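You operate a simulated robot arm through the tools that you are given. There is no shell and no other tool. Be economical: measure what you need, move in short steps, check, and stop when the job is done.

You are at the controls of a simulated two-armed robot. One attempt, no reset.

## Task
Hold the black can on the packing bench top steady with one hand and put the crumpled label in it with the other.

It is judged by the outcome, as a careful person would: the job done as asked, and still so three seconds after it is handed in. It fails if anything else is knocked over, pushed out of place, dropped, spilled or broken.

## Robot
Two 7-joint arms with three-finger grippers on one trunk, on a base that drives. Base frame: it is fixed to the floor where the robot stands at the start and does not move with it; the origin is under the middle of the robot, x ahead of it, y to its left, z up; the surface under the hand at the start is at about z = 880. Lengths are in mm, angles in degrees, forces in N, time in s.
The left shoulder is at the start at [82, 126, 1133], the right one opposite. With the tool pointing down near the work surface each hand reaches from about 360 to 860 mm from the robot's upright axis, wherever it stands, measured 20 degrees to its own side. Payload 2.94 kg a hand.
Tool frame (each hand has its own): the origin (TCP) lies between the finger pads and is the grasp point; the fingertips stand 30 mm ahead of it; z points along the fingers, y is the line along which they close. Largest opening 128 mm; the body of the gripper starts 93 mm behind the TCP.
Orientation is told as [roll, pitch, yaw] about the base's x, y, z axes, in that order, counted from this pose: with the fingers straight down and closing along the base's y, the tool's x points along the base's -x, its y along +y and its z along -z.

## Interface
- The arms move only by the tool jog_arm. It takes "left_motion", "right_motion" or both (then of equal length, played together; a hand with none holds still); each is one flat list of numbers, 7 for each row, row after row: the shift along the tool's x, y, z in units of 40 mm (1.0 is 40 mm), then the turn, a rotation vector about the tool's x, y, z in units of 5 degrees (1.0 is 5 degrees), then the finger opening in mm, from 0 to 128. In form: [dx, dy, dz, rx, ry, rz, gripper, dx, dy, dz, rx, ry, rz, gripper, ...]. A call has 1 to 20 rows; each row shifts and turns the commanded pose from where the row before left it, along the tool's axes as they then stand. A call with a number of a shift or a turn outside -1 to 1 is refused whole. A row lasts 0.2 s, in which the tool goes at most 50 mm and 8.6 degrees; a call with a longer step from one row to the next is refused whole, and so is a gripper value outside its range. Where a pose cannot be reached the arm comes as near as it can. A force on the tool above 40 N (or 10 N above the force at the start of the call, whichever is more), or a blocked arm, ends the call early, and 0.2 s more pass. The fingers move at their own pace and stop on an object; they squeeze with about 34 N. The grip force told is the motor's: it shows also when the fingers shut on nothing. Time passes only in rows, and 0.2 s behind the last, so rows that do not move let the fingers close. The reply holds the time, the measured pose of the TCP, the force on the tool along the base axes, the opening and the grip force, in the units named above and with some noise, with the torque about the TCP (base axes, N m) and any sound that the robot's microphone picked up.
- Cameras (640 x 400 px; columns grow to the right, rows downward): "scene" is now at [212.4, -3.8, 1313.5]; the picture's right is [-0.04, -1.00, 0.00], its down [-0.40, 0.01, -0.92] and it looks along [0.92, -0.03, -0.40] (base axes); focal length 214 px, centre (320, 200). "left" rides on the left gripper at [69, 15, -120] in its tool frame; the picture's right is [-0.21, 0.98, 0.00], its down [-0.82, -0.18, -0.54] and it looks along [-0.53, -0.12, 0.84] (tool axes); focal length 251 px, centre (320, 200). "right" rides on the right gripper at [69, -15, -120] in its tool frame; the picture's right is [0.22, 0.98, 0.00], its down [-0.82, 0.18, -0.54] and it looks along [-0.53, 0.12, 0.84] (tool axes); focal length 251 px, centre (320, 200). There is no depth. A picture from a camera that has moved, and an enlarged one, comes with that camera's place and axes in the base frame and with its lens.
- capture(camera): a new picture of that camera. The clock stands still meanwhile.
- lift_body(by): slides the trunk up (or, below 0, down) by that many mm; the arms and the scene camera ride with it, the base frame stays. It gives what a move gives, with no picture.
- steer(legs): drives the robot by 1 to 6 legs, each [ahead, left, turn to the left] in mm, mm and degrees, along the robot's own axes; the way and the turn of a leg run together, so that a leg with both is an arc; at most 1500 mm and 180 degrees a leg. The arms and the cameras ride along, it lands a little off, and it stops where it bumps. It gives what a move gives.
- head_to(pan, tilt): turns the head with the scene camera to pan (to the left, within 80 degrees either way) and tilt (down, from -29 to 69), counted from straight ahead of the robot. It gives what a move gives.
- close_up(camera, box): a new picture of the part [left, top, right, bottom] of that camera's present view, enlarged. The clock stands still meanwhile.
- sign_off(): hands the job in; it is judged then, once.

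Work in short steps. Places have to be worked out from the pictures, the camera data and where the tool is seen: move nearer, look again, correct. Check each grasp and each placing, and mend what went wrong. You have 120 turns and 100 pictures in all, those below and enlarged ones among them. Open the grippers and draw the arms clear of the work before you hand the job in, unless the task says otherwise; then end with one line.

The tools are called by a JSON object that holds its "fn" and its "kwargs". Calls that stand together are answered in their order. jog_arm: Moves the arms, as the interface text tells. Its arguments: {"type":"object","properties":{"left_motion":{"type":"array"},"right_motion":{"type":"array"}},"required":[]} The other tools are called the same way: lift_body (by) slides the trunk up or down; steer (legs) drives the base; head_to (pan, tilt) turns the head that bears the scene camera; capture (camera) takes a picture; close_up (camera, box) takes an enlarged picture of a part of a camera's view; sign_off () hands the job in.

At the start:

```text
t: 0.0
left_tcp_pos: [420.5, 248.9, 1169.9]
left_orientation: [0.0, 0.0, 0.0]
left_wrist_force: [0.2, 0.2, 0.5]
left_ft_torque: [0.01, 0.01, 0.01]
left_finger_gap: 127.7
left_grasp_force: 0.1
right_tcp_pos: [386.0, -147.9, 1204.1]
right_orientation: [0.2, -0.1, -0.1]
right_wrist_force: [-1.3, -0.8, -0.1]
right_ft_torque: [0.02, -0.02, -0.06]
right_finger_gap: 128.1
right_grasp_force: 0.1
trunk travel left (down, up): [-350.0, 197.0]
robot x, y, heading: [0.9, -2.3, 0.2]
head pan, tilt: [-2.1, 23.5]
```

scene: 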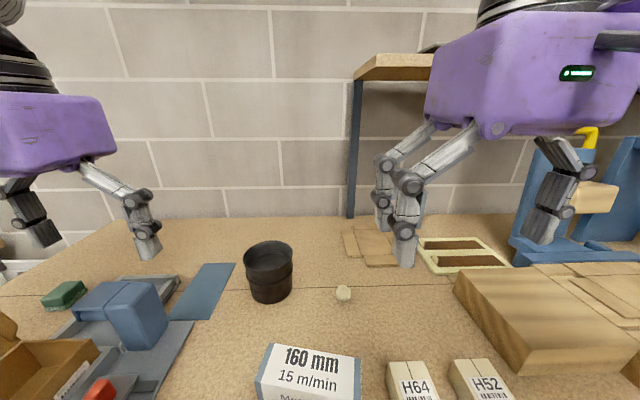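
right: 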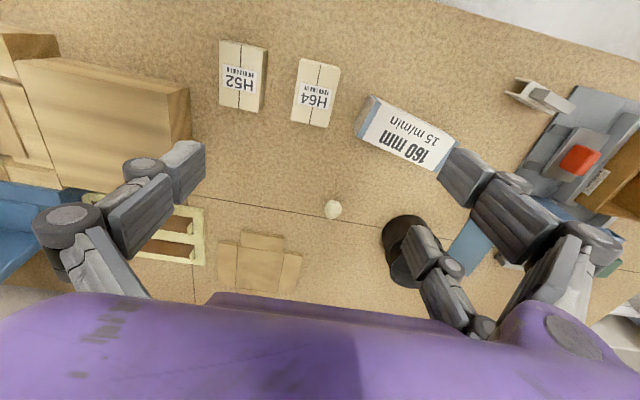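
left: 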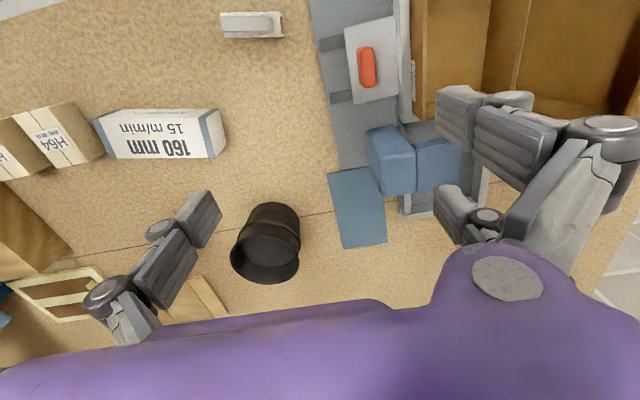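

The label looks to be at about (605, -74) and the can at about (632, 111), with its rim near z 980. I'll enlarge both to measure them.

{"fn": "close_up", "kwargs": {"camera": "scene", "box": [220, 220, 380, 320]}}

{"fn": "close_up", "kwargs": {"camera": "left", "box": [190, 180, 350, 280]}}

{"fn": "close_up", "kwargs": {"camera": "right", "box": [280, 160, 440, 260]}}

```text
4.00 times, centred on (300, 270) of scene
camera zoom: at [212.4, -3.8, 1313.5], right [-0.04, -1.0, 0.0], down [-0.4, 0.01, -0.92], along [0.92, -0.03, -0.4], focal length 858 px, centre (400, -80)
```

zoom: 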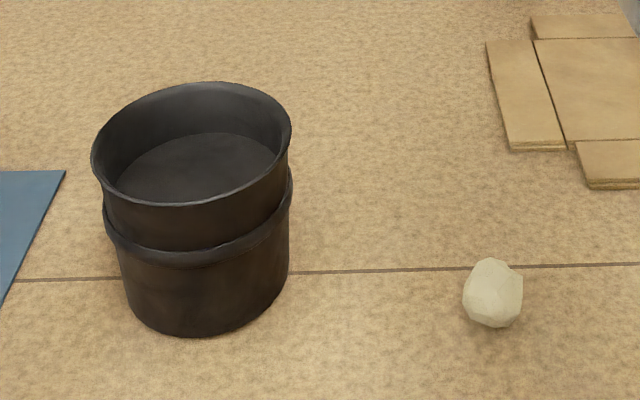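

```text
4.00 times, centred on (270, 230) of left
camera zoom: at [351.2, 264.2, 1288.8], right [0.21, 0.98, 0.0], down [0.82, -0.18, 0.54], along [0.53, -0.12, -0.84], focal length 1006 px, centre (520, 80)
```

zoom: 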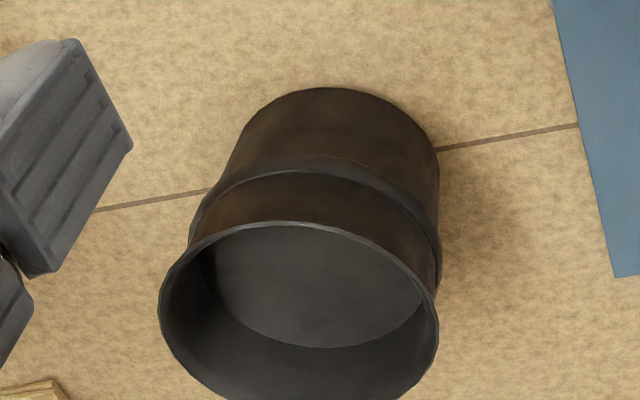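

```text
4.00 times, centred on (360, 210) of right
camera zoom: at [317.6, -163.6, 1323.9], right [-0.21, 0.98, 0.0], down [0.82, 0.18, 0.54], along [0.53, 0.12, -0.84], focal length 1006 px, centre (160, 160)
```

zoom: 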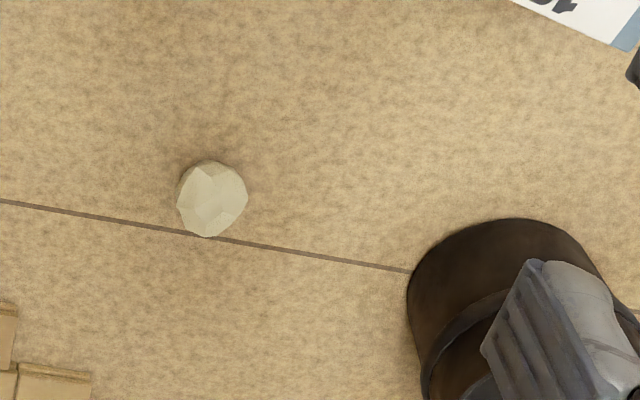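

Triangulating gives these positions:
- **Can:** centre about (633, 106), rim z about 988, rim diameter about 117.
- **Label:** centre about (598, -73, 898), about 36 wide.

The right hand goes above the label. At the same time the left hand tilts in place, so it can later pinch the can's left wall from the robot's side.

{"fn": "jog_arm", "kwargs": {"right_motion": [-0.666, 0.233, 0.606, 0, 0, 0, 80, -0.666, 0.233, 0.606, 0, 0, 0, 80, -0.666, 0.233, 0.606, 0, 0, 0, 80, -0.666, 0.233, 0.606, 0, 0, 0, 80, -0.666, 0.233, 0.606, 0, 0, 0, 80, -0.666, 0.233, 0.606, 0, 0, 0, 80, -0.666, 0.233, 0.606, 0, 0, 0, 80, -0.666, 0.233, 0.606, 0, 0, 0, 80, 0, 0, 0, 0, 0, 0, 80], "left_motion": [0, 0, 0, 0, -1, 0, 60, 0, 0, 0, 0, -1, 0, 60, 0, 0, 0, 0, -1, 0, 60, 0, 0, 0, 0, -1, 0, 60, 0, 0, 0, 0, -1, 0, 60, 0, 0, 0, 0, -1, 0, 60, 0, 0, 0, 0, -1, 0, 60, 0, 0, 0, 0, -1, 0, 60, 0, 0, 0, 0, -1, 0, 60]}}

{"fn": "capture", "kwargs": {"camera": "right"}}

{"fn": "capture", "kwargs": {"camera": "scene"}}

```text
t: 2.0
left_tcp_pos: [420.0, 249.1, 1172.4]
left_orientation: [-0.2, -43.3, 0.5]
left_wrist_force: [0.3, -0.7, 0.0]
left_ft_torque: [0.0, 0.06, 0.04]
left_finger_gap: 59.9
left_grasp_force: 0.0
left hand out of reach, approached as far as the arm can: row 9
right_tcp_pos: [596.4, -72.6, 1013.3]
right_orientation: [0.1, -0.2, -0.1]
right_wrist_force: [0.2, 0.7, -0.1]
right_ft_torque: [-0.02, -0.03, 0.0]
right_finger_gap: 80.1
right_grasp_force: 0.0
trunk travel left (down, up): [-350.0, 197.0]
robot x, y, heading: [-0.2, -1.2, -0.1]
head pan, tilt: [-2.1, 23.5]
```

```text
93 pictures are left
camera right: at [528.7, -89.2, 1132.1], right [-0.21, 0.98, 0.0], down [0.82, 0.18, 0.54], along [0.53, 0.12, -0.84], focal length 251 px, centre (320, 200)
```

right: 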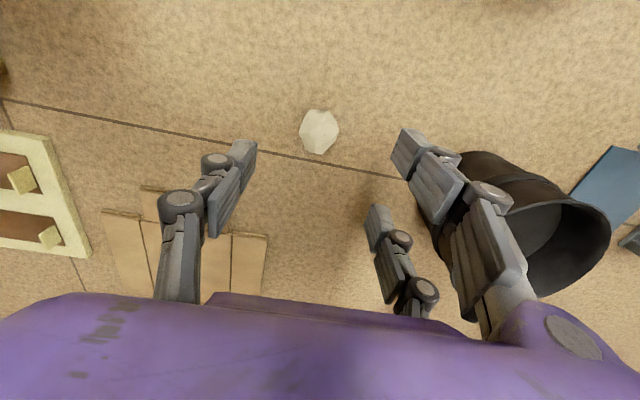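

```text
92 pictures are left
camera scene: at [210.1, -4.5, 1313.9], right [-0.04, -1.0, 0.0], down [-0.4, 0.01, -0.92], along [0.92, -0.03, -0.4], focal length 214 px, centre (320, 200)
```

scene: 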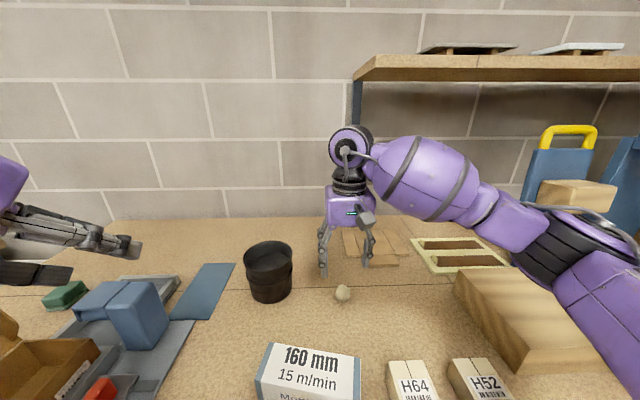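

The label sits midway between the fingers, as planned. I want to see what the extra piece near the right gripper is before going lower.

{"fn": "close_up", "kwargs": {"camera": "scene", "box": [290, 180, 418, 310]}}

{"fn": "capture", "kwargs": {"camera": "left"}}

```text
3.08 times, centred on (354, 245) of scene
camera zoom: at [210.1, -4.5, 1313.9], right [-0.04, -1.0, 0.0], down [-0.4, 0.01, -0.92], along [0.92, -0.03, -0.4], focal length 660 px, centre (215, 62)
```

zoom: 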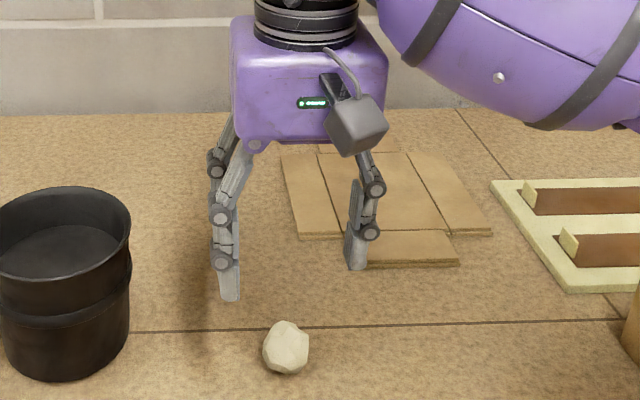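

```text
90 pictures are left
camera left: at [287.2, 263.7, 1212.1], right [0.15, 0.98, 0.14], down [0.23, -0.18, 0.96], along [0.96, -0.11, -0.25], focal length 251 px, centre (320, 200)
```

left: 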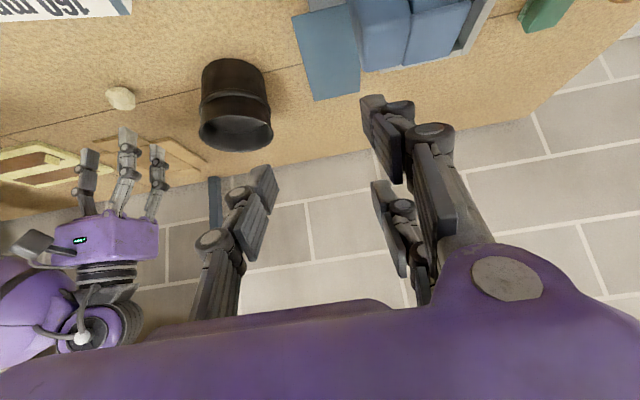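

The gripper is drawn with one finger on the right and two on the left. The grip reading will show whether it can hold the label. The label is still at about (601, -73), so I go down to z 916 and close slowly.

{"fn": "jog_arm", "kwargs": {"right_motion": [-0.03, 0, 0.6, 0, 0, 0, 80, -0.03, 0, 0.6, 0, 0, 0, 80, -0.03, 0, 0.6, 0, 0, 0, 80, 0, 0, 0.6, 0, 0, 0, 80, 0, 0, 0, 0, 0, 0, 60, 0, 0, 0, 0, 0, 0, 50]}}

{"fn": "capture", "kwargs": {"camera": "right"}}

{"fn": "close_up", "kwargs": {"camera": "scene", "box": [290, 220, 418, 310]}}

```text
t: 3.4
left_tcp_pos: [421.7, 250.4, 1170.5]
left_orientation: [-0.4, -43.1, 0.7]
left_wrist_force: [0.6, 0.4, -0.3]
left_ft_torque: [-0.03, 0.03, 0.0]
left_finger_gap: 59.9
left_grasp_force: 0.0
right_tcp_pos: [603.6, -72.1, 914.9]
right_orientation: [0.1, 0.0, 0.0]
right_wrist_force: [-0.9, 0.1, -1.3]
right_ft_torque: [0.02, 0.0, 0.01]
right_finger_gap: 49.6
right_grasp_force: 0.0
trunk travel left (down, up): [-350.0, 197.0]
robot x, y, heading: [-1.8, 2.0, 0.0]
head pan, tilt: [-2.1, 23.5]
```

```text
89 pictures are left
camera right: at [534.4, -88.4, 1034.6], right [-0.21, 0.98, 0.0], down [0.82, 0.18, 0.54], along [0.53, 0.12, -0.84], focal length 251 px, centre (320, 200)
```

right: 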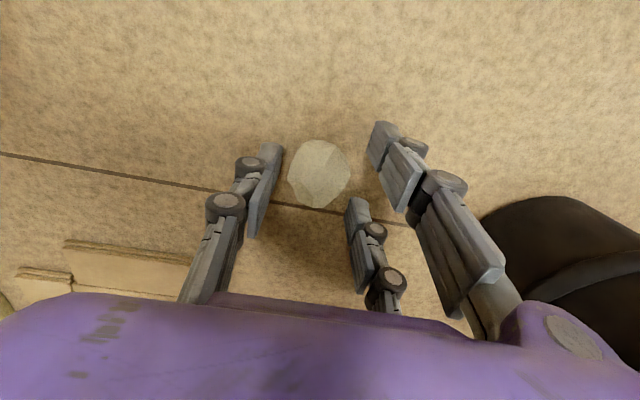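

```text
4.44 times, centred on (354, 265) of scene
camera zoom: at [212.5, -3.9, 1313.5], right [-0.04, -1.0, 0.0], down [-0.4, 0.01, -0.92], along [0.92, -0.03, -0.4], focal length 953 px, centre (169, -89)
```

zoom: 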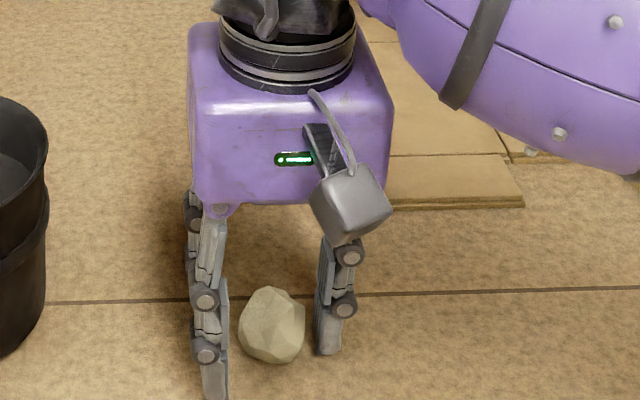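

The label is centred between the fingers. I close on it.

{"fn": "jog_arm", "kwargs": {"right_motion": [0.05, -0.03, 0, 0, 0, 0, 42, 0, 0, 0, 0, 0, 0, 34, 0, 0, 0, 0, 0, 0, 26, 0, 0, 0, 0, 0, 0, 20, 0, 0, 0, 0, 0, 0, 20]}}

{"fn": "capture", "kwargs": {"camera": "right"}}

```text
t: 4.6
left_tcp_pos: [421.9, 249.7, 1171.7]
left_orientation: [-0.2, -43.0, 0.6]
left_wrist_force: [0.6, -1.3, 0.9]
left_ft_torque: [0.01, 0.02, 0.01]
left_finger_gap: 60.2
left_grasp_force: 0.1
right_tcp_pos: [600.6, -73.4, 914.7]
right_orientation: [0.1, -0.1, -0.1]
right_wrist_force: [-0.1, -0.1, -0.1]
right_ft_torque: [0.02, 0.04, -0.01]
right_finger_gap: 29.9
right_grasp_force: 34.5
trunk travel left (down, up): [-350.0, 197.0]
robot x, y, heading: [0.3, 2.7, -0.2]
head pan, tilt: [-2.1, 23.5]
```

```text
87 pictures are left
camera right: at [532.3, -90.0, 1034.8], right [-0.21, 0.98, 0.0], down [0.82, 0.18, 0.54], along [0.53, 0.12, -0.84], focal length 251 px, centre (320, 200)
```

right: 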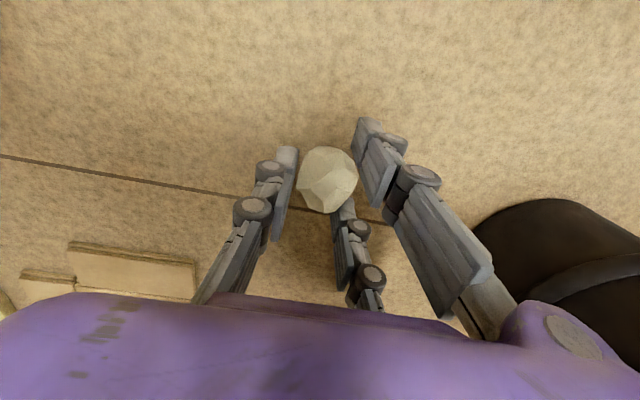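

The grip stopped at a 30 mm opening with 34 N. I lift it and check.

{"fn": "jog_arm", "kwargs": {"right_motion": [0, 0, -0.5, 0, 0, 0, 20, 0, 0, -0.8, 0, 0, 0, 20, 0, 0, -0.9, 0, 0, 0, 20, 0, 0, -0.9, 0, 0, 0, 20, 0, 0, -0.9, 0, 0, 0, 20, 0, 0, 0, 0, 0, 0, 20]}}

{"fn": "capture", "kwargs": {"camera": "right"}}

{"fn": "capture", "kwargs": {"camera": "scene"}}

```text
t: 6.0
left_tcp_pos: [422.3, 249.9, 1171.4]
left_orientation: [-0.4, -43.0, 0.7]
left_wrist_force: [0.6, 0.8, 0.4]
left_ft_torque: [0.03, 0.01, 0.05]
left_finger_gap: 60.1
left_grasp_force: 0.1
right_tcp_pos: [599.8, -75.2, 1076.3]
right_orientation: [0.1, 0.1, -0.1]
right_wrist_force: [0.0, -0.3, 0.1]
right_ft_torque: [-0.03, 0.03, 0.0]
right_finger_gap: 29.7
right_grasp_force: 33.6
trunk travel left (down, up): [-350.0, 197.0]
robot x, y, heading: [-0.0, -0.2, 0.1]
head pan, tilt: [-2.1, 23.5]
```

```text
86 pictures are left
camera right: at [532.6, -90.5, 1195.2], right [-0.21, 0.98, 0.0], down [0.82, 0.18, 0.54], along [0.53, 0.12, -0.84], focal length 251 px, centre (320, 200)
```

right: 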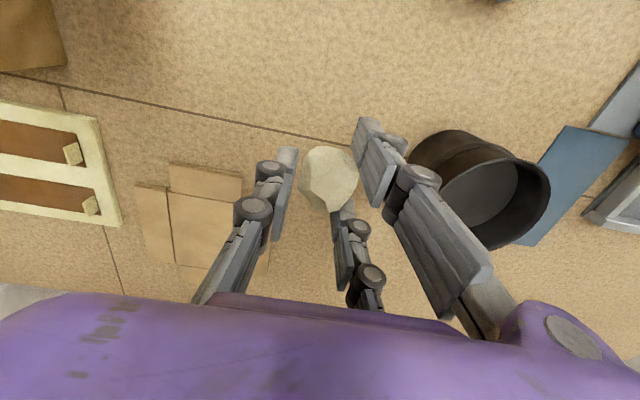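

```text
85 pictures are left
camera scene: at [212.8, -4.0, 1313.5], right [-0.04, -1.0, 0.0], down [-0.4, 0.01, -0.92], along [0.92, -0.03, -0.4], focal length 214 px, centre (320, 200)
```

scene: 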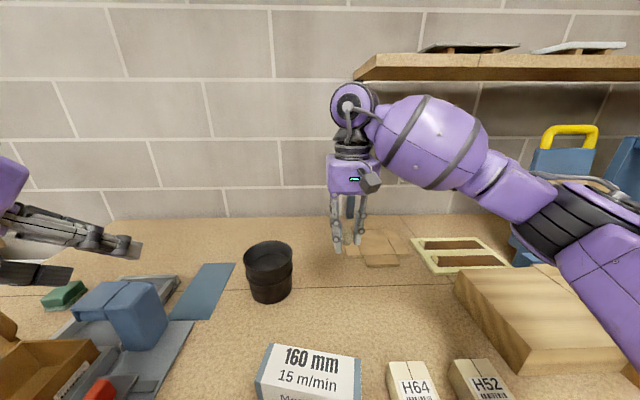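

The label is held firmly. Next I bring the left hand, still tilted, to just above the can's left wall at about (580, 163, 1029).

{"fn": "jog_arm", "kwargs": {"left_motion": [-0.067, -0.31, 0.756, 0, 0, 0, 60, -0.067, -0.31, 0.756, 0, 0, 0, 60, -0.067, -0.31, 0.756, 0, 0, 0, 60, -0.067, -0.31, 0.756, 0, 0, 0, 60, -0.067, -0.31, 0.756, 0, 0, 0, 60, -0.067, -0.31, 0.756, 0, 0, 0, 60, -0.067, -0.31, 0.756, 0, 0, 0, 60, 0, 0, 0, 0, 0, 0, 60]}}

{"fn": "capture", "kwargs": {"camera": "left"}}

{"fn": "capture", "kwargs": {"camera": "scene"}}

```text
t: 7.8
left_tcp_pos: [588.4, 162.6, 1039.7]
left_orientation: [0.0, -45.0, 0.0]
left_wrist_force: [-1.1, 0.1, 0.3]
left_ft_torque: [-0.02, -0.01, 0.0]
left_finger_gap: 59.9
left_grasp_force: 0.0
left hand out of reach, approached as far as the arm can: row 1
right_tcp_pos: [599.9, -73.4, 1077.1]
right_orientation: [0.1, -0.2, -0.1]
right_wrist_force: [0.1, 0.5, 0.2]
right_ft_torque: [-0.01, -0.01, -0.01]
right_finger_gap: 29.6
right_grasp_force: 33.7
trunk travel left (down, up): [-350.0, 197.0]
robot x, y, heading: [0.7, -5.0, -0.0]
head pan, tilt: [-2.1, 23.5]
```

```text
84 pictures are left
camera left: at [454.6, 178.3, 1074.4], right [0.15, 0.98, 0.15], down [0.2, -0.18, 0.96], along [0.97, -0.12, -0.22], focal length 251 px, centre (320, 200)
```

left: 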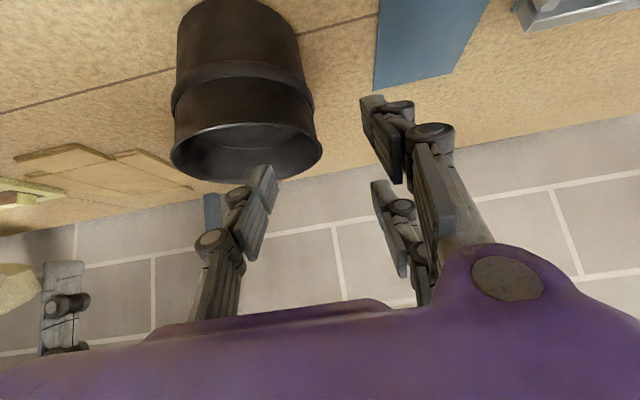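

```text
83 pictures are left
camera scene: at [211.6, -3.2, 1313.7], right [-0.04, -1.0, 0.0], down [-0.4, 0.01, -0.92], along [0.92, -0.03, -0.4], focal length 214 px, centre (320, 200)
```

scene: 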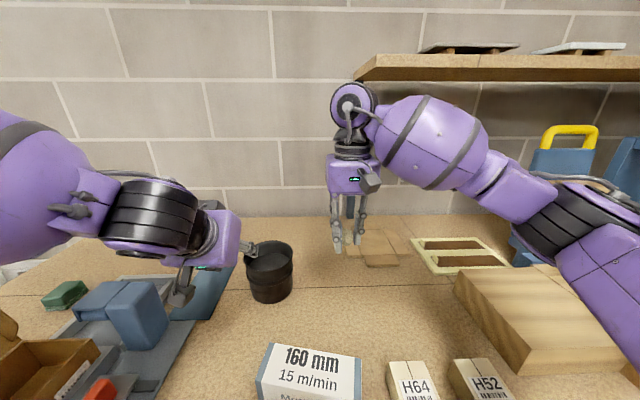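

From this camera the can comes out at about (625, 108), with its left wall near y 163, so the fingers will straddle it. I go in along the fingers to about (630, 163, 978).

{"fn": "jog_arm", "kwargs": {"left_motion": [0.089, 0, 0.456, 0, 0, 0, 60, 0.089, 0, 0.456, 0, 0, 0, 60, 0.089, 0, 0.456, 0, 0, 0, 60, 0.089, 0, 0.456, 0, 0, 0, 60, 0, 0, 0, 0, 0, 0, 60]}}

{"fn": "capture", "kwargs": {"camera": "left"}}

{"fn": "close_up", "kwargs": {"camera": "scene", "box": [170, 200, 330, 310]}}

{"fn": "capture", "kwargs": {"camera": "right"}}

```text
t: 9.0
left_tcp_pos: [630.7, 161.9, 977.0]
left_orientation: [0.0, -44.9, 0.0]
left_wrist_force: [-0.5, 0.3, -0.4]
left_ft_torque: [0.02, -0.01, 0.0]
left_finger_gap: 59.9
left_grasp_force: 0.2
right_tcp_pos: [600.5, -74.0, 1075.9]
right_orientation: [0.2, 0.1, -0.2]
right_wrist_force: [-0.3, -0.4, -0.1]
right_ft_torque: [-0.02, 0.02, 0.01]
right_finger_gap: 29.6
right_grasp_force: 34.0
trunk travel left (down, up): [-350.0, 197.0]
robot x, y, heading: [1.2, -1.2, -0.2]
head pan, tilt: [-2.1, 23.5]
```

```text
82 pictures are left
camera left: at [495.8, 177.8, 1012.1], right [0.15, 0.98, 0.15], down [0.2, -0.18, 0.96], along [0.97, -0.12, -0.22], focal length 251 px, centre (320, 200)
```

left: 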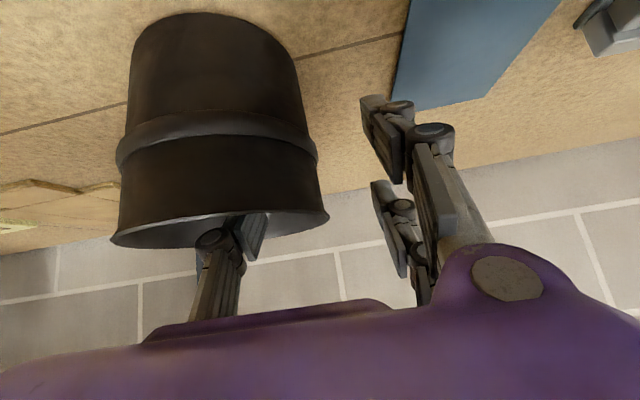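

```text
3.64 times, centred on (250, 255) of scene
camera zoom: at [212.0, -3.8, 1313.6], right [-0.04, -1.0, 0.0], down [-0.4, 0.01, -0.92], along [0.92, -0.03, -0.4], focal length 780 px, centre (574, 0)
```

zoom: 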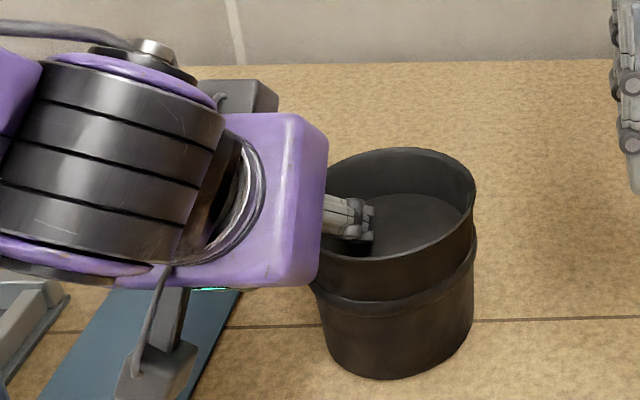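

```text
80 pictures are left
camera right: at [531.9, -90.3, 1195.3], right [-0.21, 0.98, 0.0], down [0.82, 0.18, 0.54], along [0.53, 0.12, -0.84], focal length 251 px, centre (320, 200)
```

right: 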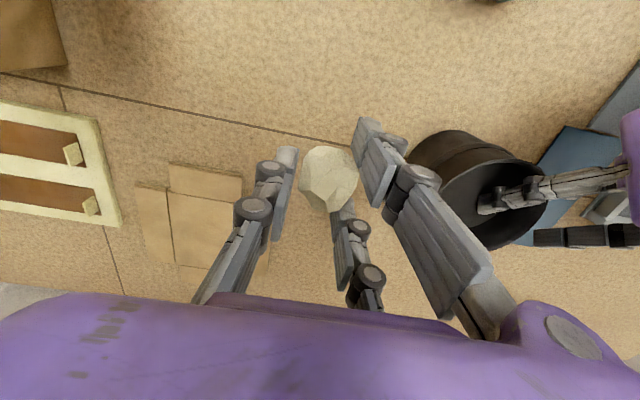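

One finger is inside the can and the others are outside, with no contact yet. I close partway and look.

{"fn": "jog_arm", "kwargs": {"left_motion": [0, 0, 0, 0, 0, 0, 45, 0, 0, 0, 0, 0, 0, 32, 0, 0, 0, 0, 0, 0, 20, 0, 0, 0, 0, 0, 0, 16]}}

{"fn": "capture", "kwargs": {"camera": "left"}}

{"fn": "capture", "kwargs": {"camera": "right"}}

```text
t: 10.0
left_tcp_pos: [630.3, 161.3, 977.9]
left_orientation: [0.0, -45.0, -0.1]
left_wrist_force: [0.5, -0.8, 1.0]
left_ft_torque: [0.0, 0.04, 0.03]
left_finger_gap: 16.6
left_grasp_force: 0.0
right_tcp_pos: [600.9, -76.4, 1076.0]
right_orientation: [0.0, -0.1, 0.0]
right_wrist_force: [-0.4, -0.3, 0.0]
right_ft_torque: [-0.04, 0.0, 0.0]
right_finger_gap: 29.7
right_grasp_force: 34.2
trunk travel left (down, up): [-350.0, 197.0]
robot x, y, heading: [-0.5, 1.1, -0.2]
head pan, tilt: [-2.1, 23.5]
```

```text
79 pictures are left
camera left: at [496.0, 177.7, 1012.3], right [0.15, 0.98, 0.15], down [0.2, -0.18, 0.96], along [0.97, -0.12, -0.22], focal length 251 px, centre (320, 200)
```

left: 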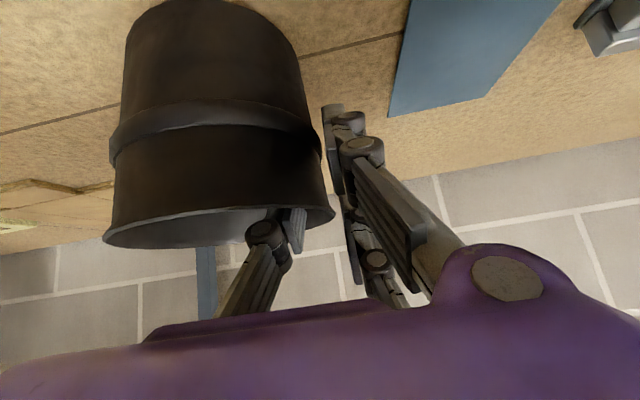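

```text
78 pictures are left
camera right: at [532.3, -90.5, 1195.1], right [-0.21, 0.98, 0.0], down [0.82, 0.18, 0.54], along [0.53, 0.12, -0.84], focal length 251 px, centre (320, 200)
```

right: 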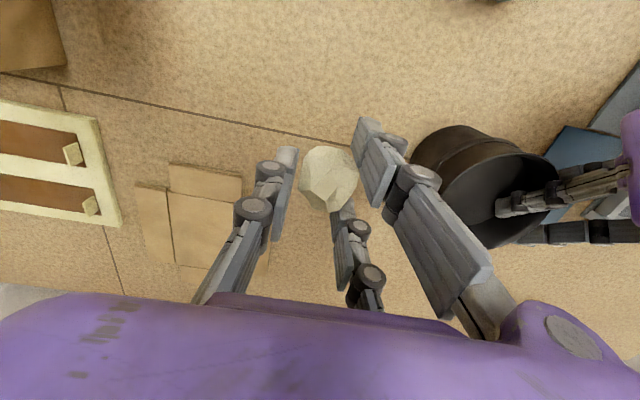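

The can seems to have shifted by a few mm. I check that from the scene camera before going on.

{"fn": "close_up", "kwargs": {"camera": "scene", "box": [170, 200, 330, 310]}}

{"fn": "close_up", "kwargs": {"camera": "right", "box": [400, 110, 640, 260]}}

```text
3.64 times, centred on (250, 255) of scene
camera zoom: at [212.4, -4.0, 1313.5], right [-0.04, -1.0, 0.0], down [-0.4, 0.01, -0.92], along [0.92, -0.03, -0.4], focal length 780 px, centre (574, 0)
```

zoom: 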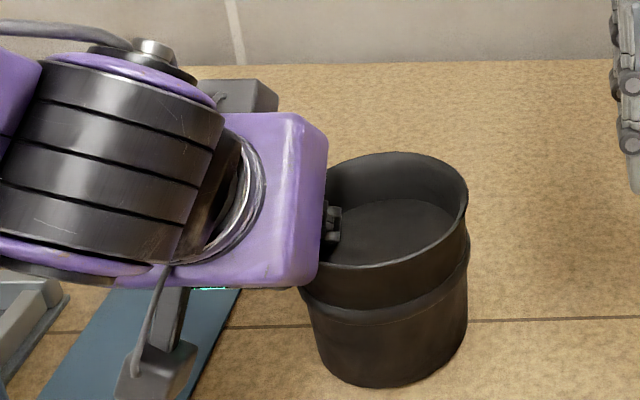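

```text
2.67 times, centred on (520, 185) of right
camera zoom: at [532.3, -90.5, 1195.1], right [-0.21, 0.98, 0.0], down [0.82, 0.18, 0.54], along [0.53, 0.12, -0.84], focal length 670 px, centre (-213, 240)
```

zoom: 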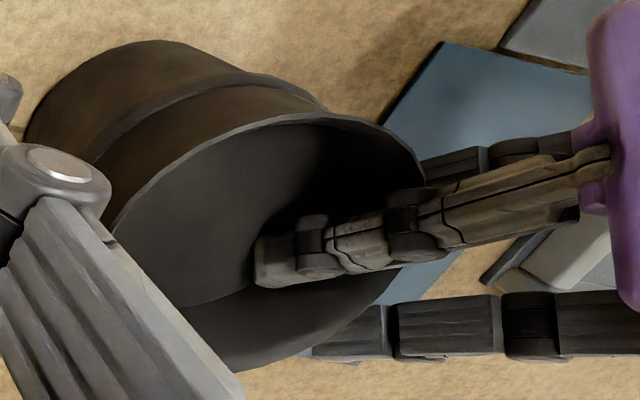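

The inner finger touched first and drew the can about 5 mm. I shift the hand right while closing, so the inner finger stays put and the outer ones come in.

{"fn": "jog_arm", "kwargs": {"left_motion": [0, -0.05, 0, 0, 0, 0, 12, 0, -0.05, 0, 0, 0, 0, 8, 0, -0.025, 0, 0, 0, 0, 6, 0, -0.025, 0, 0, 0, 0, 4, 0, 0, 0, 0, 0, 0, 2, 0, 0, 0, 0, 0, 0, 0]}}

{"fn": "close_up", "kwargs": {"camera": "scene", "box": [170, 200, 330, 310]}}

{"fn": "close_up", "kwargs": {"camera": "right", "box": [400, 110, 640, 260]}}

```text
t: 11.4
left_tcp_pos: [630.7, 157.2, 978.1]
left_orientation: [-0.1, -45.2, 0.0]
left_wrist_force: [2.7, 5.3, 16.9]
left_ft_torque: [-0.89, 0.11, 0.08]
left_finger_gap: 10.6
left_grasp_force: 33.8
right_tcp_pos: [598.7, -73.4, 1075.9]
right_orientation: [0.1, -0.2, 0.0]
right_wrist_force: [-0.4, -0.3, 1.0]
right_ft_torque: [-0.02, 0.0, 0.01]
right_finger_gap: 29.5
right_grasp_force: 34.0
trunk travel left (down, up): [-350.0, 197.0]
robot x, y, heading: [-3.2, -3.1, 0.1]
head pan, tilt: [-2.1, 23.5]
```

```text
3.64 times, centred on (250, 255) of scene
camera zoom: at [211.4, -3.2, 1313.8], right [-0.04, -1.0, 0.0], down [-0.4, 0.01, -0.92], along [0.92, -0.03, -0.4], focal length 780 px, centre (574, 0)
```

zoom: 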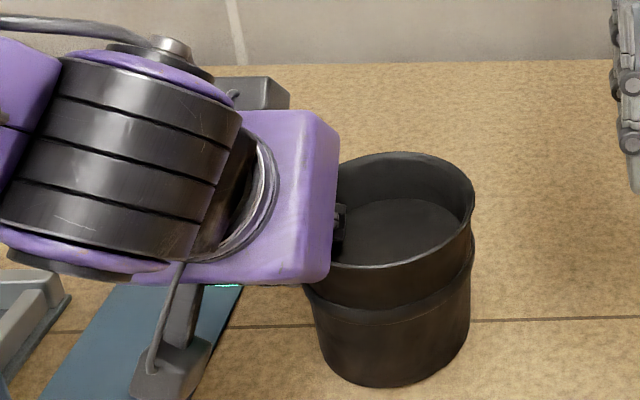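

```text
2.67 times, centred on (520, 185) of right
camera zoom: at [531.4, -89.7, 1195.7], right [-0.21, 0.98, 0.0], down [0.82, 0.18, 0.54], along [0.53, 0.12, -0.84], focal length 670 px, centre (-213, 240)
```

zoom: 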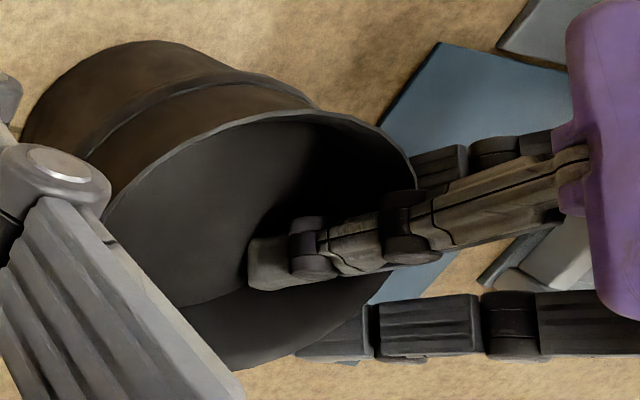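

The can wall is held at 34 N and the can is back close to its original spot, centred near (628, 107). I carry the label over to (648, 90), still high.

{"fn": "jog_arm", "kwargs": {"right_motion": [-0.6, 0, 0, 0, 0, 0, 20, -0.6, 0.5, 0, 0, 0, 0, 20, 0, 0.9, 0, 0, 0, 0, 20, 0, 0.9, 0, 0, 0, 0, 20, 0, 0.9, 0, 0, 0, 0, 20, 0, 0.85, 0, 0, 0, 0, 20, 0, 0, 0, 0, 0, 0, 20]}}

{"fn": "capture", "kwargs": {"camera": "right"}}

{"fn": "close_up", "kwargs": {"camera": "scene", "box": [170, 110, 400, 310]}}

```text
t: 13.0
left_tcp_pos: [629.3, 157.3, 978.2]
left_orientation: [-0.1, -45.1, 0.0]
left_wrist_force: [1.1, 5.2, 14.7]
left_ft_torque: [-0.81, 0.15, 0.09]
left_finger_gap: 10.8
left_grasp_force: 33.9
right_tcp_pos: [649.2, 88.5, 1075.7]
right_orientation: [0.1, -0.1, 0.0]
right_wrist_force: [0.4, 0.0, -0.1]
right_ft_torque: [-0.01, -0.01, -0.04]
right_finger_gap: 29.7
right_grasp_force: 34.1
trunk travel left (down, up): [-350.0, 197.0]
robot x, y, heading: [1.2, -1.8, 0.1]
head pan, tilt: [-2.1, 23.5]
```

```text
73 pictures are left
camera right: at [579.6, 72.2, 1195.4], right [-0.21, 0.98, 0.0], down [0.82, 0.18, 0.54], along [0.53, 0.12, -0.84], focal length 251 px, centre (320, 200)
```

right: 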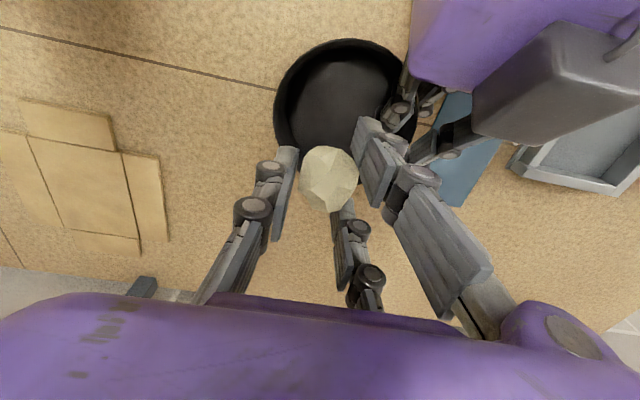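

```text
2.00 times, centred on (285, 210) of scene
camera zoom: at [211.3, -3.9, 1313.7], right [-0.04, -1.0, 0.0], down [-0.4, 0.01, -0.92], along [0.92, -0.03, -0.4], focal length 429 px, centre (390, 180)
```

zoom: 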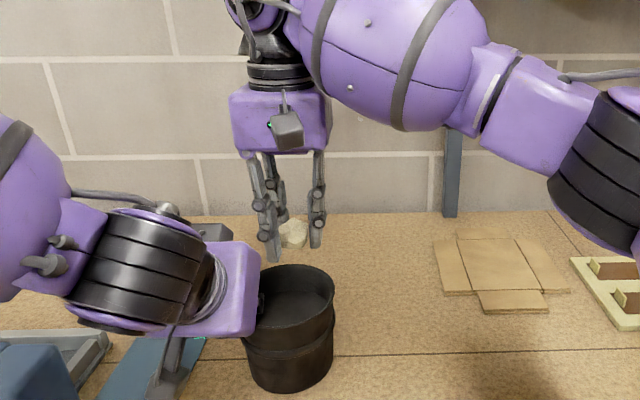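

The can rim is centred near (624, 103) and the label is over the opening. I lower to z 1030 and move 6 mm back toward the robot.

{"fn": "jog_arm", "kwargs": {"right_motion": [0.05, 0.03, 0.4, 0, 0, 0, 20, 0.05, 0.03, 0.4, 0, 0, 0, 20, 0.05, 0, 0.35, 0, 0, 0, 20, 0, 0, 0, 0, 0, 0, 20]}}

{"fn": "capture", "kwargs": {"camera": "right"}}

{"fn": "close_up", "kwargs": {"camera": "scene", "box": [170, 160, 400, 310]}}

```text
t: 14.0
left_tcp_pos: [629.8, 156.3, 976.5]
left_orientation: [0.0, -44.9, 0.0]
left_wrist_force: [1.5, 3.6, 12.3]
left_ft_torque: [-0.84, 0.27, 0.01]
left_finger_gap: 10.9
left_grasp_force: 33.9
right_tcp_pos: [642.8, 90.5, 1030.2]
right_orientation: [0.1, -0.2, -0.1]
right_wrist_force: [0.4, 0.2, -1.6]
right_ft_torque: [0.03, 0.02, 0.0]
right_finger_gap: 29.5
right_grasp_force: 34.3
trunk travel left (down, up): [-350.0, 197.0]
robot x, y, heading: [-3.2, 0.6, -0.3]
head pan, tilt: [-2.1, 23.5]
```

```text
71 pictures are left
camera right: at [573.6, 74.1, 1148.8], right [-0.21, 0.98, 0.0], down [0.82, 0.18, 0.54], along [0.53, 0.12, -0.84], focal length 251 px, centre (320, 200)
```

right: 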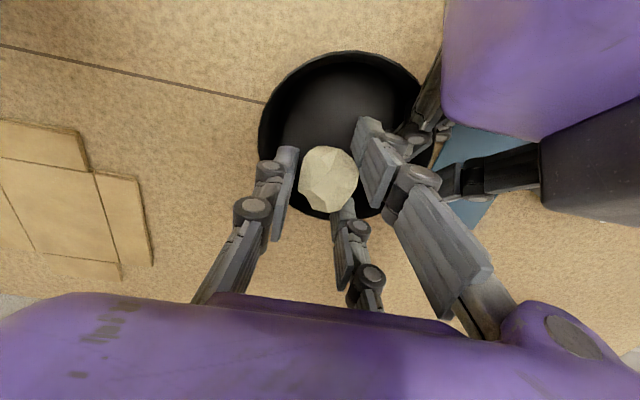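

```text
2.67 times, centred on (285, 235) of scene
camera zoom: at [211.5, -3.5, 1313.7], right [-0.04, -1.0, 0.0], down [-0.4, 0.01, -0.92], along [0.92, -0.03, -0.4], focal length 572 px, centre (413, 107)
```

zoom: 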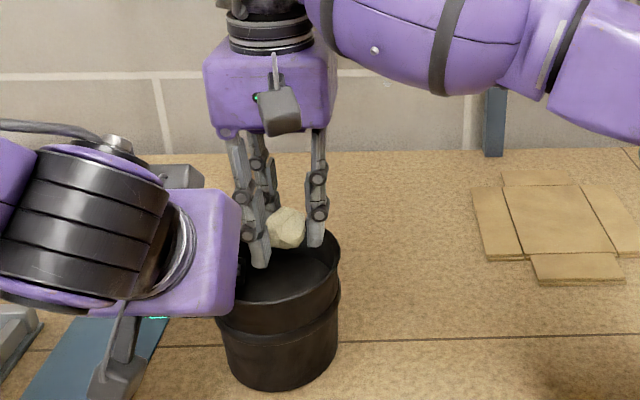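

The label is above the opening, well inside the rim. I release it with a small opening.

{"fn": "jog_arm", "kwargs": {"right_motion": [0, 0, 0, 0, 0, 0, 40, 0, 0, 0, 0, 0, 0, 48, 0, 0, 0, 0, 0, 0, 48, 0, 0, 0, 0, 0, 0, 48]}}

{"fn": "capture", "kwargs": {"camera": "right"}}

{"fn": "close_up", "kwargs": {"camera": "scene", "box": [170, 160, 400, 310]}}

```text
t: 15.0
left_tcp_pos: [629.8, 156.2, 978.1]
left_orientation: [0.0, -44.9, 0.0]
left_wrist_force: [0.6, 2.8, 10.6]
left_ft_torque: [-0.83, 0.37, -0.05]
left_finger_gap: 10.9
left_grasp_force: 34.0
right_tcp_pos: [642.3, 89.8, 1029.6]
right_orientation: [0.1, 0.0, -0.1]
right_wrist_force: [0.4, 0.2, -0.3]
right_ft_torque: [-0.03, -0.01, -0.04]
right_finger_gap: 47.9
right_grasp_force: 0.0
trunk travel left (down, up): [-350.0, 197.0]
robot x, y, heading: [-2.0, 3.1, -0.1]
head pan, tilt: [-2.1, 23.5]
```

```text
69 pictures are left
camera right: at [573.5, 74.0, 1149.0], right [-0.21, 0.98, 0.0], down [0.82, 0.18, 0.54], along [0.53, 0.12, -0.84], focal length 251 px, centre (320, 200)
```

right: 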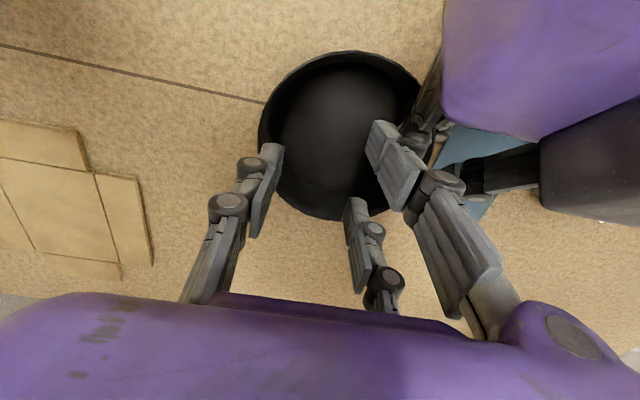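

```text
2.67 times, centred on (285, 235) of scene
camera zoom: at [211.5, -3.7, 1313.7], right [-0.04, -1.0, 0.0], down [-0.4, 0.01, -0.92], along [0.92, -0.03, -0.4], focal length 572 px, centre (413, 107)
```

zoom: 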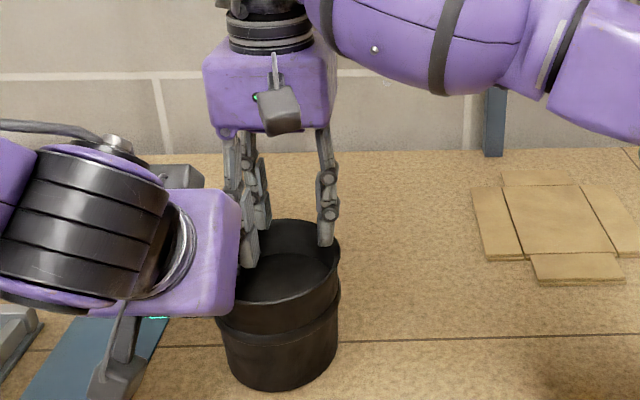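

The label is out of the grip but not visible yet; it may be hidden behind a finger or the can's near wall. I raise the right hand and look down.

{"fn": "jog_arm", "kwargs": {"right_motion": [0, 0, -0.8, 0, 0, 0, 48, 0, 0, -0.9, 0, 0, 0, 48, 0, 0, -0.9, 0, 0, 0, 48, 0, 0, 0, 0, 0, 0, 48]}}

{"fn": "close_up", "kwargs": {"camera": "right", "box": [220, 0, 460, 160]}}

{"fn": "capture", "kwargs": {"camera": "scene"}}

{"fn": "capture", "kwargs": {"camera": "left"}}

```text
t: 16.0
left_tcp_pos: [629.8, 155.5, 977.6]
left_orientation: [-0.1, -45.1, -0.1]
left_wrist_force: [-0.7, 0.3, 9.7]
left_ft_torque: [-0.77, 0.37, -0.05]
left_finger_gap: 10.7
left_grasp_force: 33.5
right_tcp_pos: [642.3, 91.5, 1134.0]
right_orientation: [0.1, -0.1, 0.0]
right_wrist_force: [-0.2, 0.2, 0.3]
right_ft_torque: [0.01, 0.02, 0.03]
right_finger_gap: 48.0
right_grasp_force: 0.2
trunk travel left (down, up): [-350.0, 197.0]
robot x, y, heading: [-0.8, 0.3, -0.1]
head pan, tilt: [-2.1, 23.5]
```

```text
2.50 times, centred on (340, 80) of right
camera zoom: at [573.6, 74.9, 1254.1], right [-0.21, 0.98, 0.0], down [0.82, 0.18, 0.54], along [0.53, 0.12, -0.84], focal length 629 px, centre (270, 500)
```

zoom: 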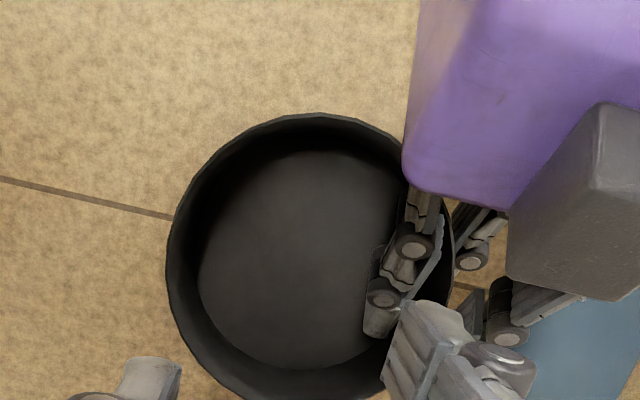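

```text
66 pictures are left
camera scene: at [211.5, -3.8, 1313.7], right [-0.04, -1.0, 0.0], down [-0.4, 0.01, -0.92], along [0.92, -0.03, -0.4], focal length 214 px, centre (320, 200)
```

scene: 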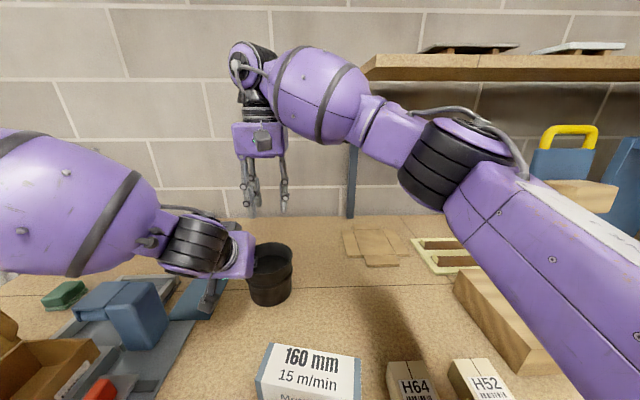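

```text
65 pictures are left
camera left: at [495.8, 171.6, 1012.6], right [0.15, 0.98, 0.15], down [0.2, -0.18, 0.96], along [0.97, -0.12, -0.22], focal length 251 px, centre (320, 200)
```

left: 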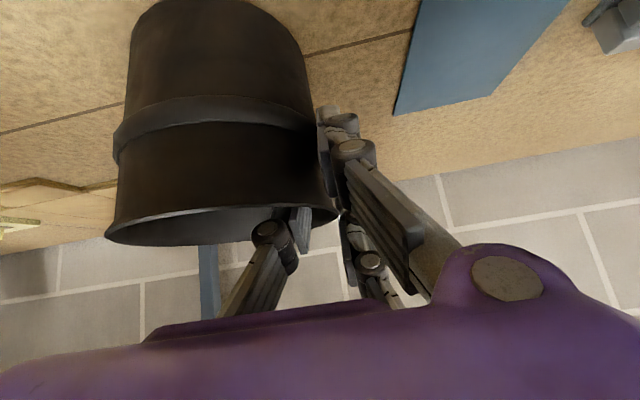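

No label is visible so far, though part of the can's interior is hidden by fingers. I move the right hand aside and look in from another angle.

{"fn": "jog_arm", "kwargs": {"right_motion": [0.3, -0.9, -0.3, 0, 0, 0, 48, 0.3, -0.9, -0.3, 0, 0, 0, 48, 0, 0, 0, 0, 0, 0, 48]}}

{"fn": "close_up", "kwargs": {"camera": "right", "box": [300, 0, 540, 160]}}

{"fn": "capture", "kwargs": {"camera": "right"}}

{"fn": "close_up", "kwargs": {"camera": "scene", "box": [220, 220, 320, 310]}}

```text
t: 16.8
left_tcp_pos: [629.0, 156.3, 977.8]
left_orientation: [-0.2, -45.0, -0.1]
left_wrist_force: [-0.5, -0.8, 7.6]
left_ft_torque: [-0.76, 0.39, -0.09]
left_finger_gap: 10.7
left_grasp_force: 33.9
right_tcp_pos: [616.7, 18.5, 1159.5]
right_orientation: [0.2, -0.1, -0.1]
right_wrist_force: [0.5, -0.1, 0.1]
right_ft_torque: [-0.03, 0.01, 0.0]
right_finger_gap: 47.9
right_grasp_force: 0.0
trunk travel left (down, up): [-350.0, 197.0]
robot x, y, heading: [-0.7, 2.9, 0.1]
head pan, tilt: [-2.1, 23.5]
```

```text
2.50 times, centred on (420, 80) of right
camera zoom: at [549.0, 2.7, 1277.7], right [-0.21, 0.98, 0.0], down [0.82, 0.18, 0.54], along [0.53, 0.12, -0.84], focal length 629 px, centre (70, 500)
```

zoom: 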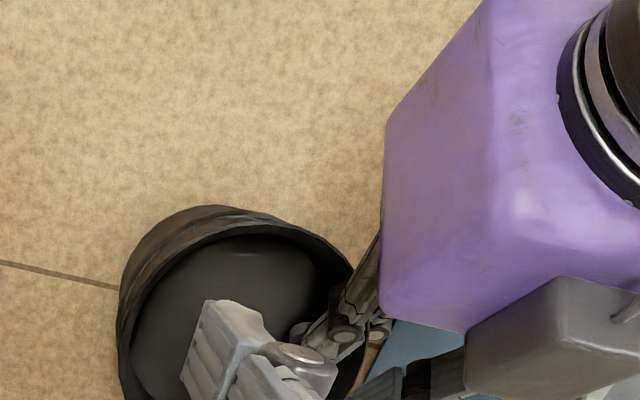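

```text
63 pictures are left
camera right: at [549.0, 2.7, 1277.7], right [-0.21, 0.98, 0.0], down [0.82, 0.18, 0.54], along [0.53, 0.12, -0.84], focal length 251 px, centre (320, 200)
```

right: 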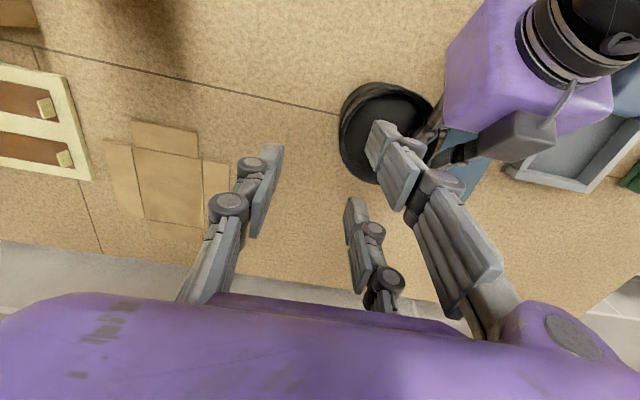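

```text
4.44 times, centred on (270, 265) of scene
camera zoom: at [211.7, -3.4, 1313.7], right [-0.04, -1.0, 0.0], down [-0.4, 0.01, -0.92], along [0.92, -0.03, -0.4], focal length 953 px, centre (542, -89)
```

zoom: 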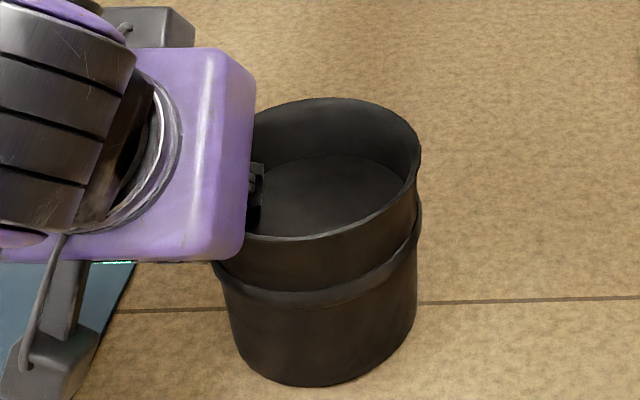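

The label still isn't visible, and the +y side of the floor is hidden behind my own finger. I go back over the can, higher and with the fingers wide open, to clear the view.

{"fn": "jog_arm", "kwargs": {"right_motion": [0, 0.2, -0.6, 0, 0, 0, 80, 0, 0.9, 0, 0, 0, 0, 128, 0, 0.8, 0, 0, 0, 0, 128, 0, 0, 0, 0, 0, 0, 128]}}

{"fn": "capture", "kwargs": {"camera": "right"}}

{"fn": "close_up", "kwargs": {"camera": "right", "box": [250, 20, 450, 170]}}

```text
t: 17.8
left_tcp_pos: [630.2, 155.9, 976.9]
left_orientation: [0.0, -45.1, 0.1]
left_wrist_force: [-0.8, -0.6, 7.3]
left_ft_torque: [-0.8, 0.35, -0.05]
left_finger_gap: 10.6
left_grasp_force: 34.3
right_tcp_pos: [615.7, 93.5, 1181.2]
right_orientation: [0.1, -0.2, -0.1]
right_wrist_force: [0.3, -0.6, 0.1]
right_ft_torque: [0.02, 0.03, 0.0]
right_finger_gap: 128.0
right_grasp_force: 0.1
trunk travel left (down, up): [-350.0, 197.0]
robot x, y, heading: [0.8, -2.1, -0.1]
head pan, tilt: [-2.1, 23.5]
```

```text
61 pictures are left
camera right: at [548.4, 77.4, 1301.5], right [-0.21, 0.98, 0.0], down [0.82, 0.18, 0.54], along [0.53, 0.12, -0.84], focal length 251 px, centre (320, 200)
```

right: 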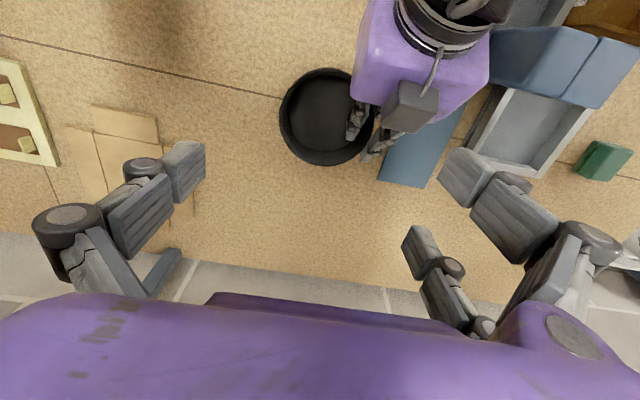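

```text
2.67 times, centred on (350, 95) of right
camera zoom: at [548.4, 77.4, 1301.5], right [-0.21, 0.98, 0.0], down [0.82, 0.18, 0.54], along [0.53, 0.12, -0.84], focal length 670 px, centre (240, 480)
```

zoom: 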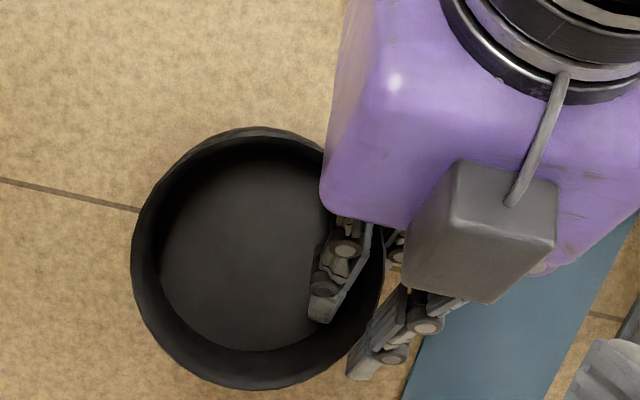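

The can looks empty, but the dark disc inside sits only 30–45 mm below the rim. Either the label has sunk below a visible surface or it has left the can. I search the surroundings, starting with the head tilted down.

{"fn": "head_to", "kwargs": {"pan": 12, "tilt": 45}}

{"fn": "capture", "kwargs": {"camera": "scene"}}

{"fn": "close_up", "kwargs": {"camera": "left", "box": [60, 180, 400, 320]}}

```text
t: 18.6
left_tcp_pos: [629.9, 155.7, 977.4]
left_orientation: [-0.1, -45.0, 0.0]
left_wrist_force: [0.1, -0.2, 6.5]
left_ft_torque: [-0.79, 0.35, 0.0]
left_finger_gap: 10.8
left_grasp_force: 33.9
right_tcp_pos: [616.7, 93.3, 1181.6]
right_orientation: [0.1, -0.2, -0.2]
right_wrist_force: [-0.3, -0.7, -0.2]
right_ft_torque: [0.01, 0.01, 0.01]
right_finger_gap: 128.0
right_grasp_force: 0.0
trunk travel left (down, up): [-350.0, 197.0]
robot x, y, heading: [-1.7, 1.4, 0.0]
head pan, tilt: [12.0, 45.0]
```

```text
59 pictures are left
camera scene: at [198.8, 16.2, 1280.7], right [0.21, -0.98, 0.0], down [-0.69, -0.15, -0.71], along [0.69, 0.15, -0.71], focal length 214 px, centre (320, 200)
```

scene: 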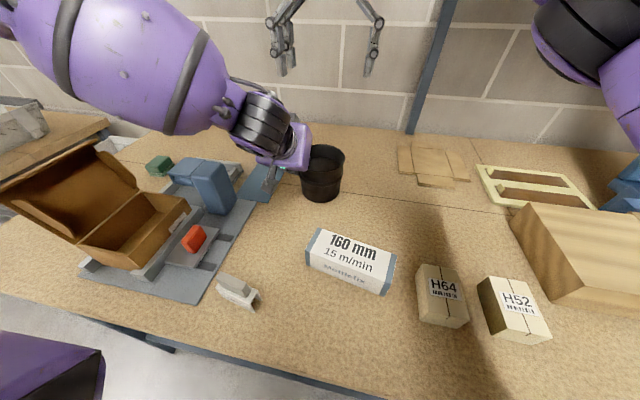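

```text
1.88 times, centred on (230, 250) of left
camera zoom: at [495.9, 171.4, 1012.6], right [0.15, 0.98, 0.15], down [0.2, -0.18, 0.96], along [0.97, -0.12, -0.22], focal length 473 px, centre (489, 106)
```

zoom: 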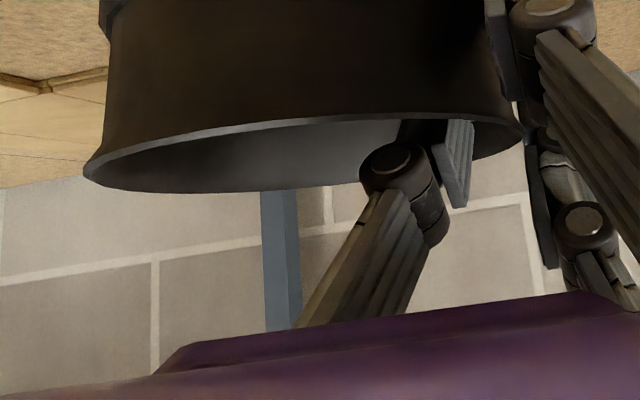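

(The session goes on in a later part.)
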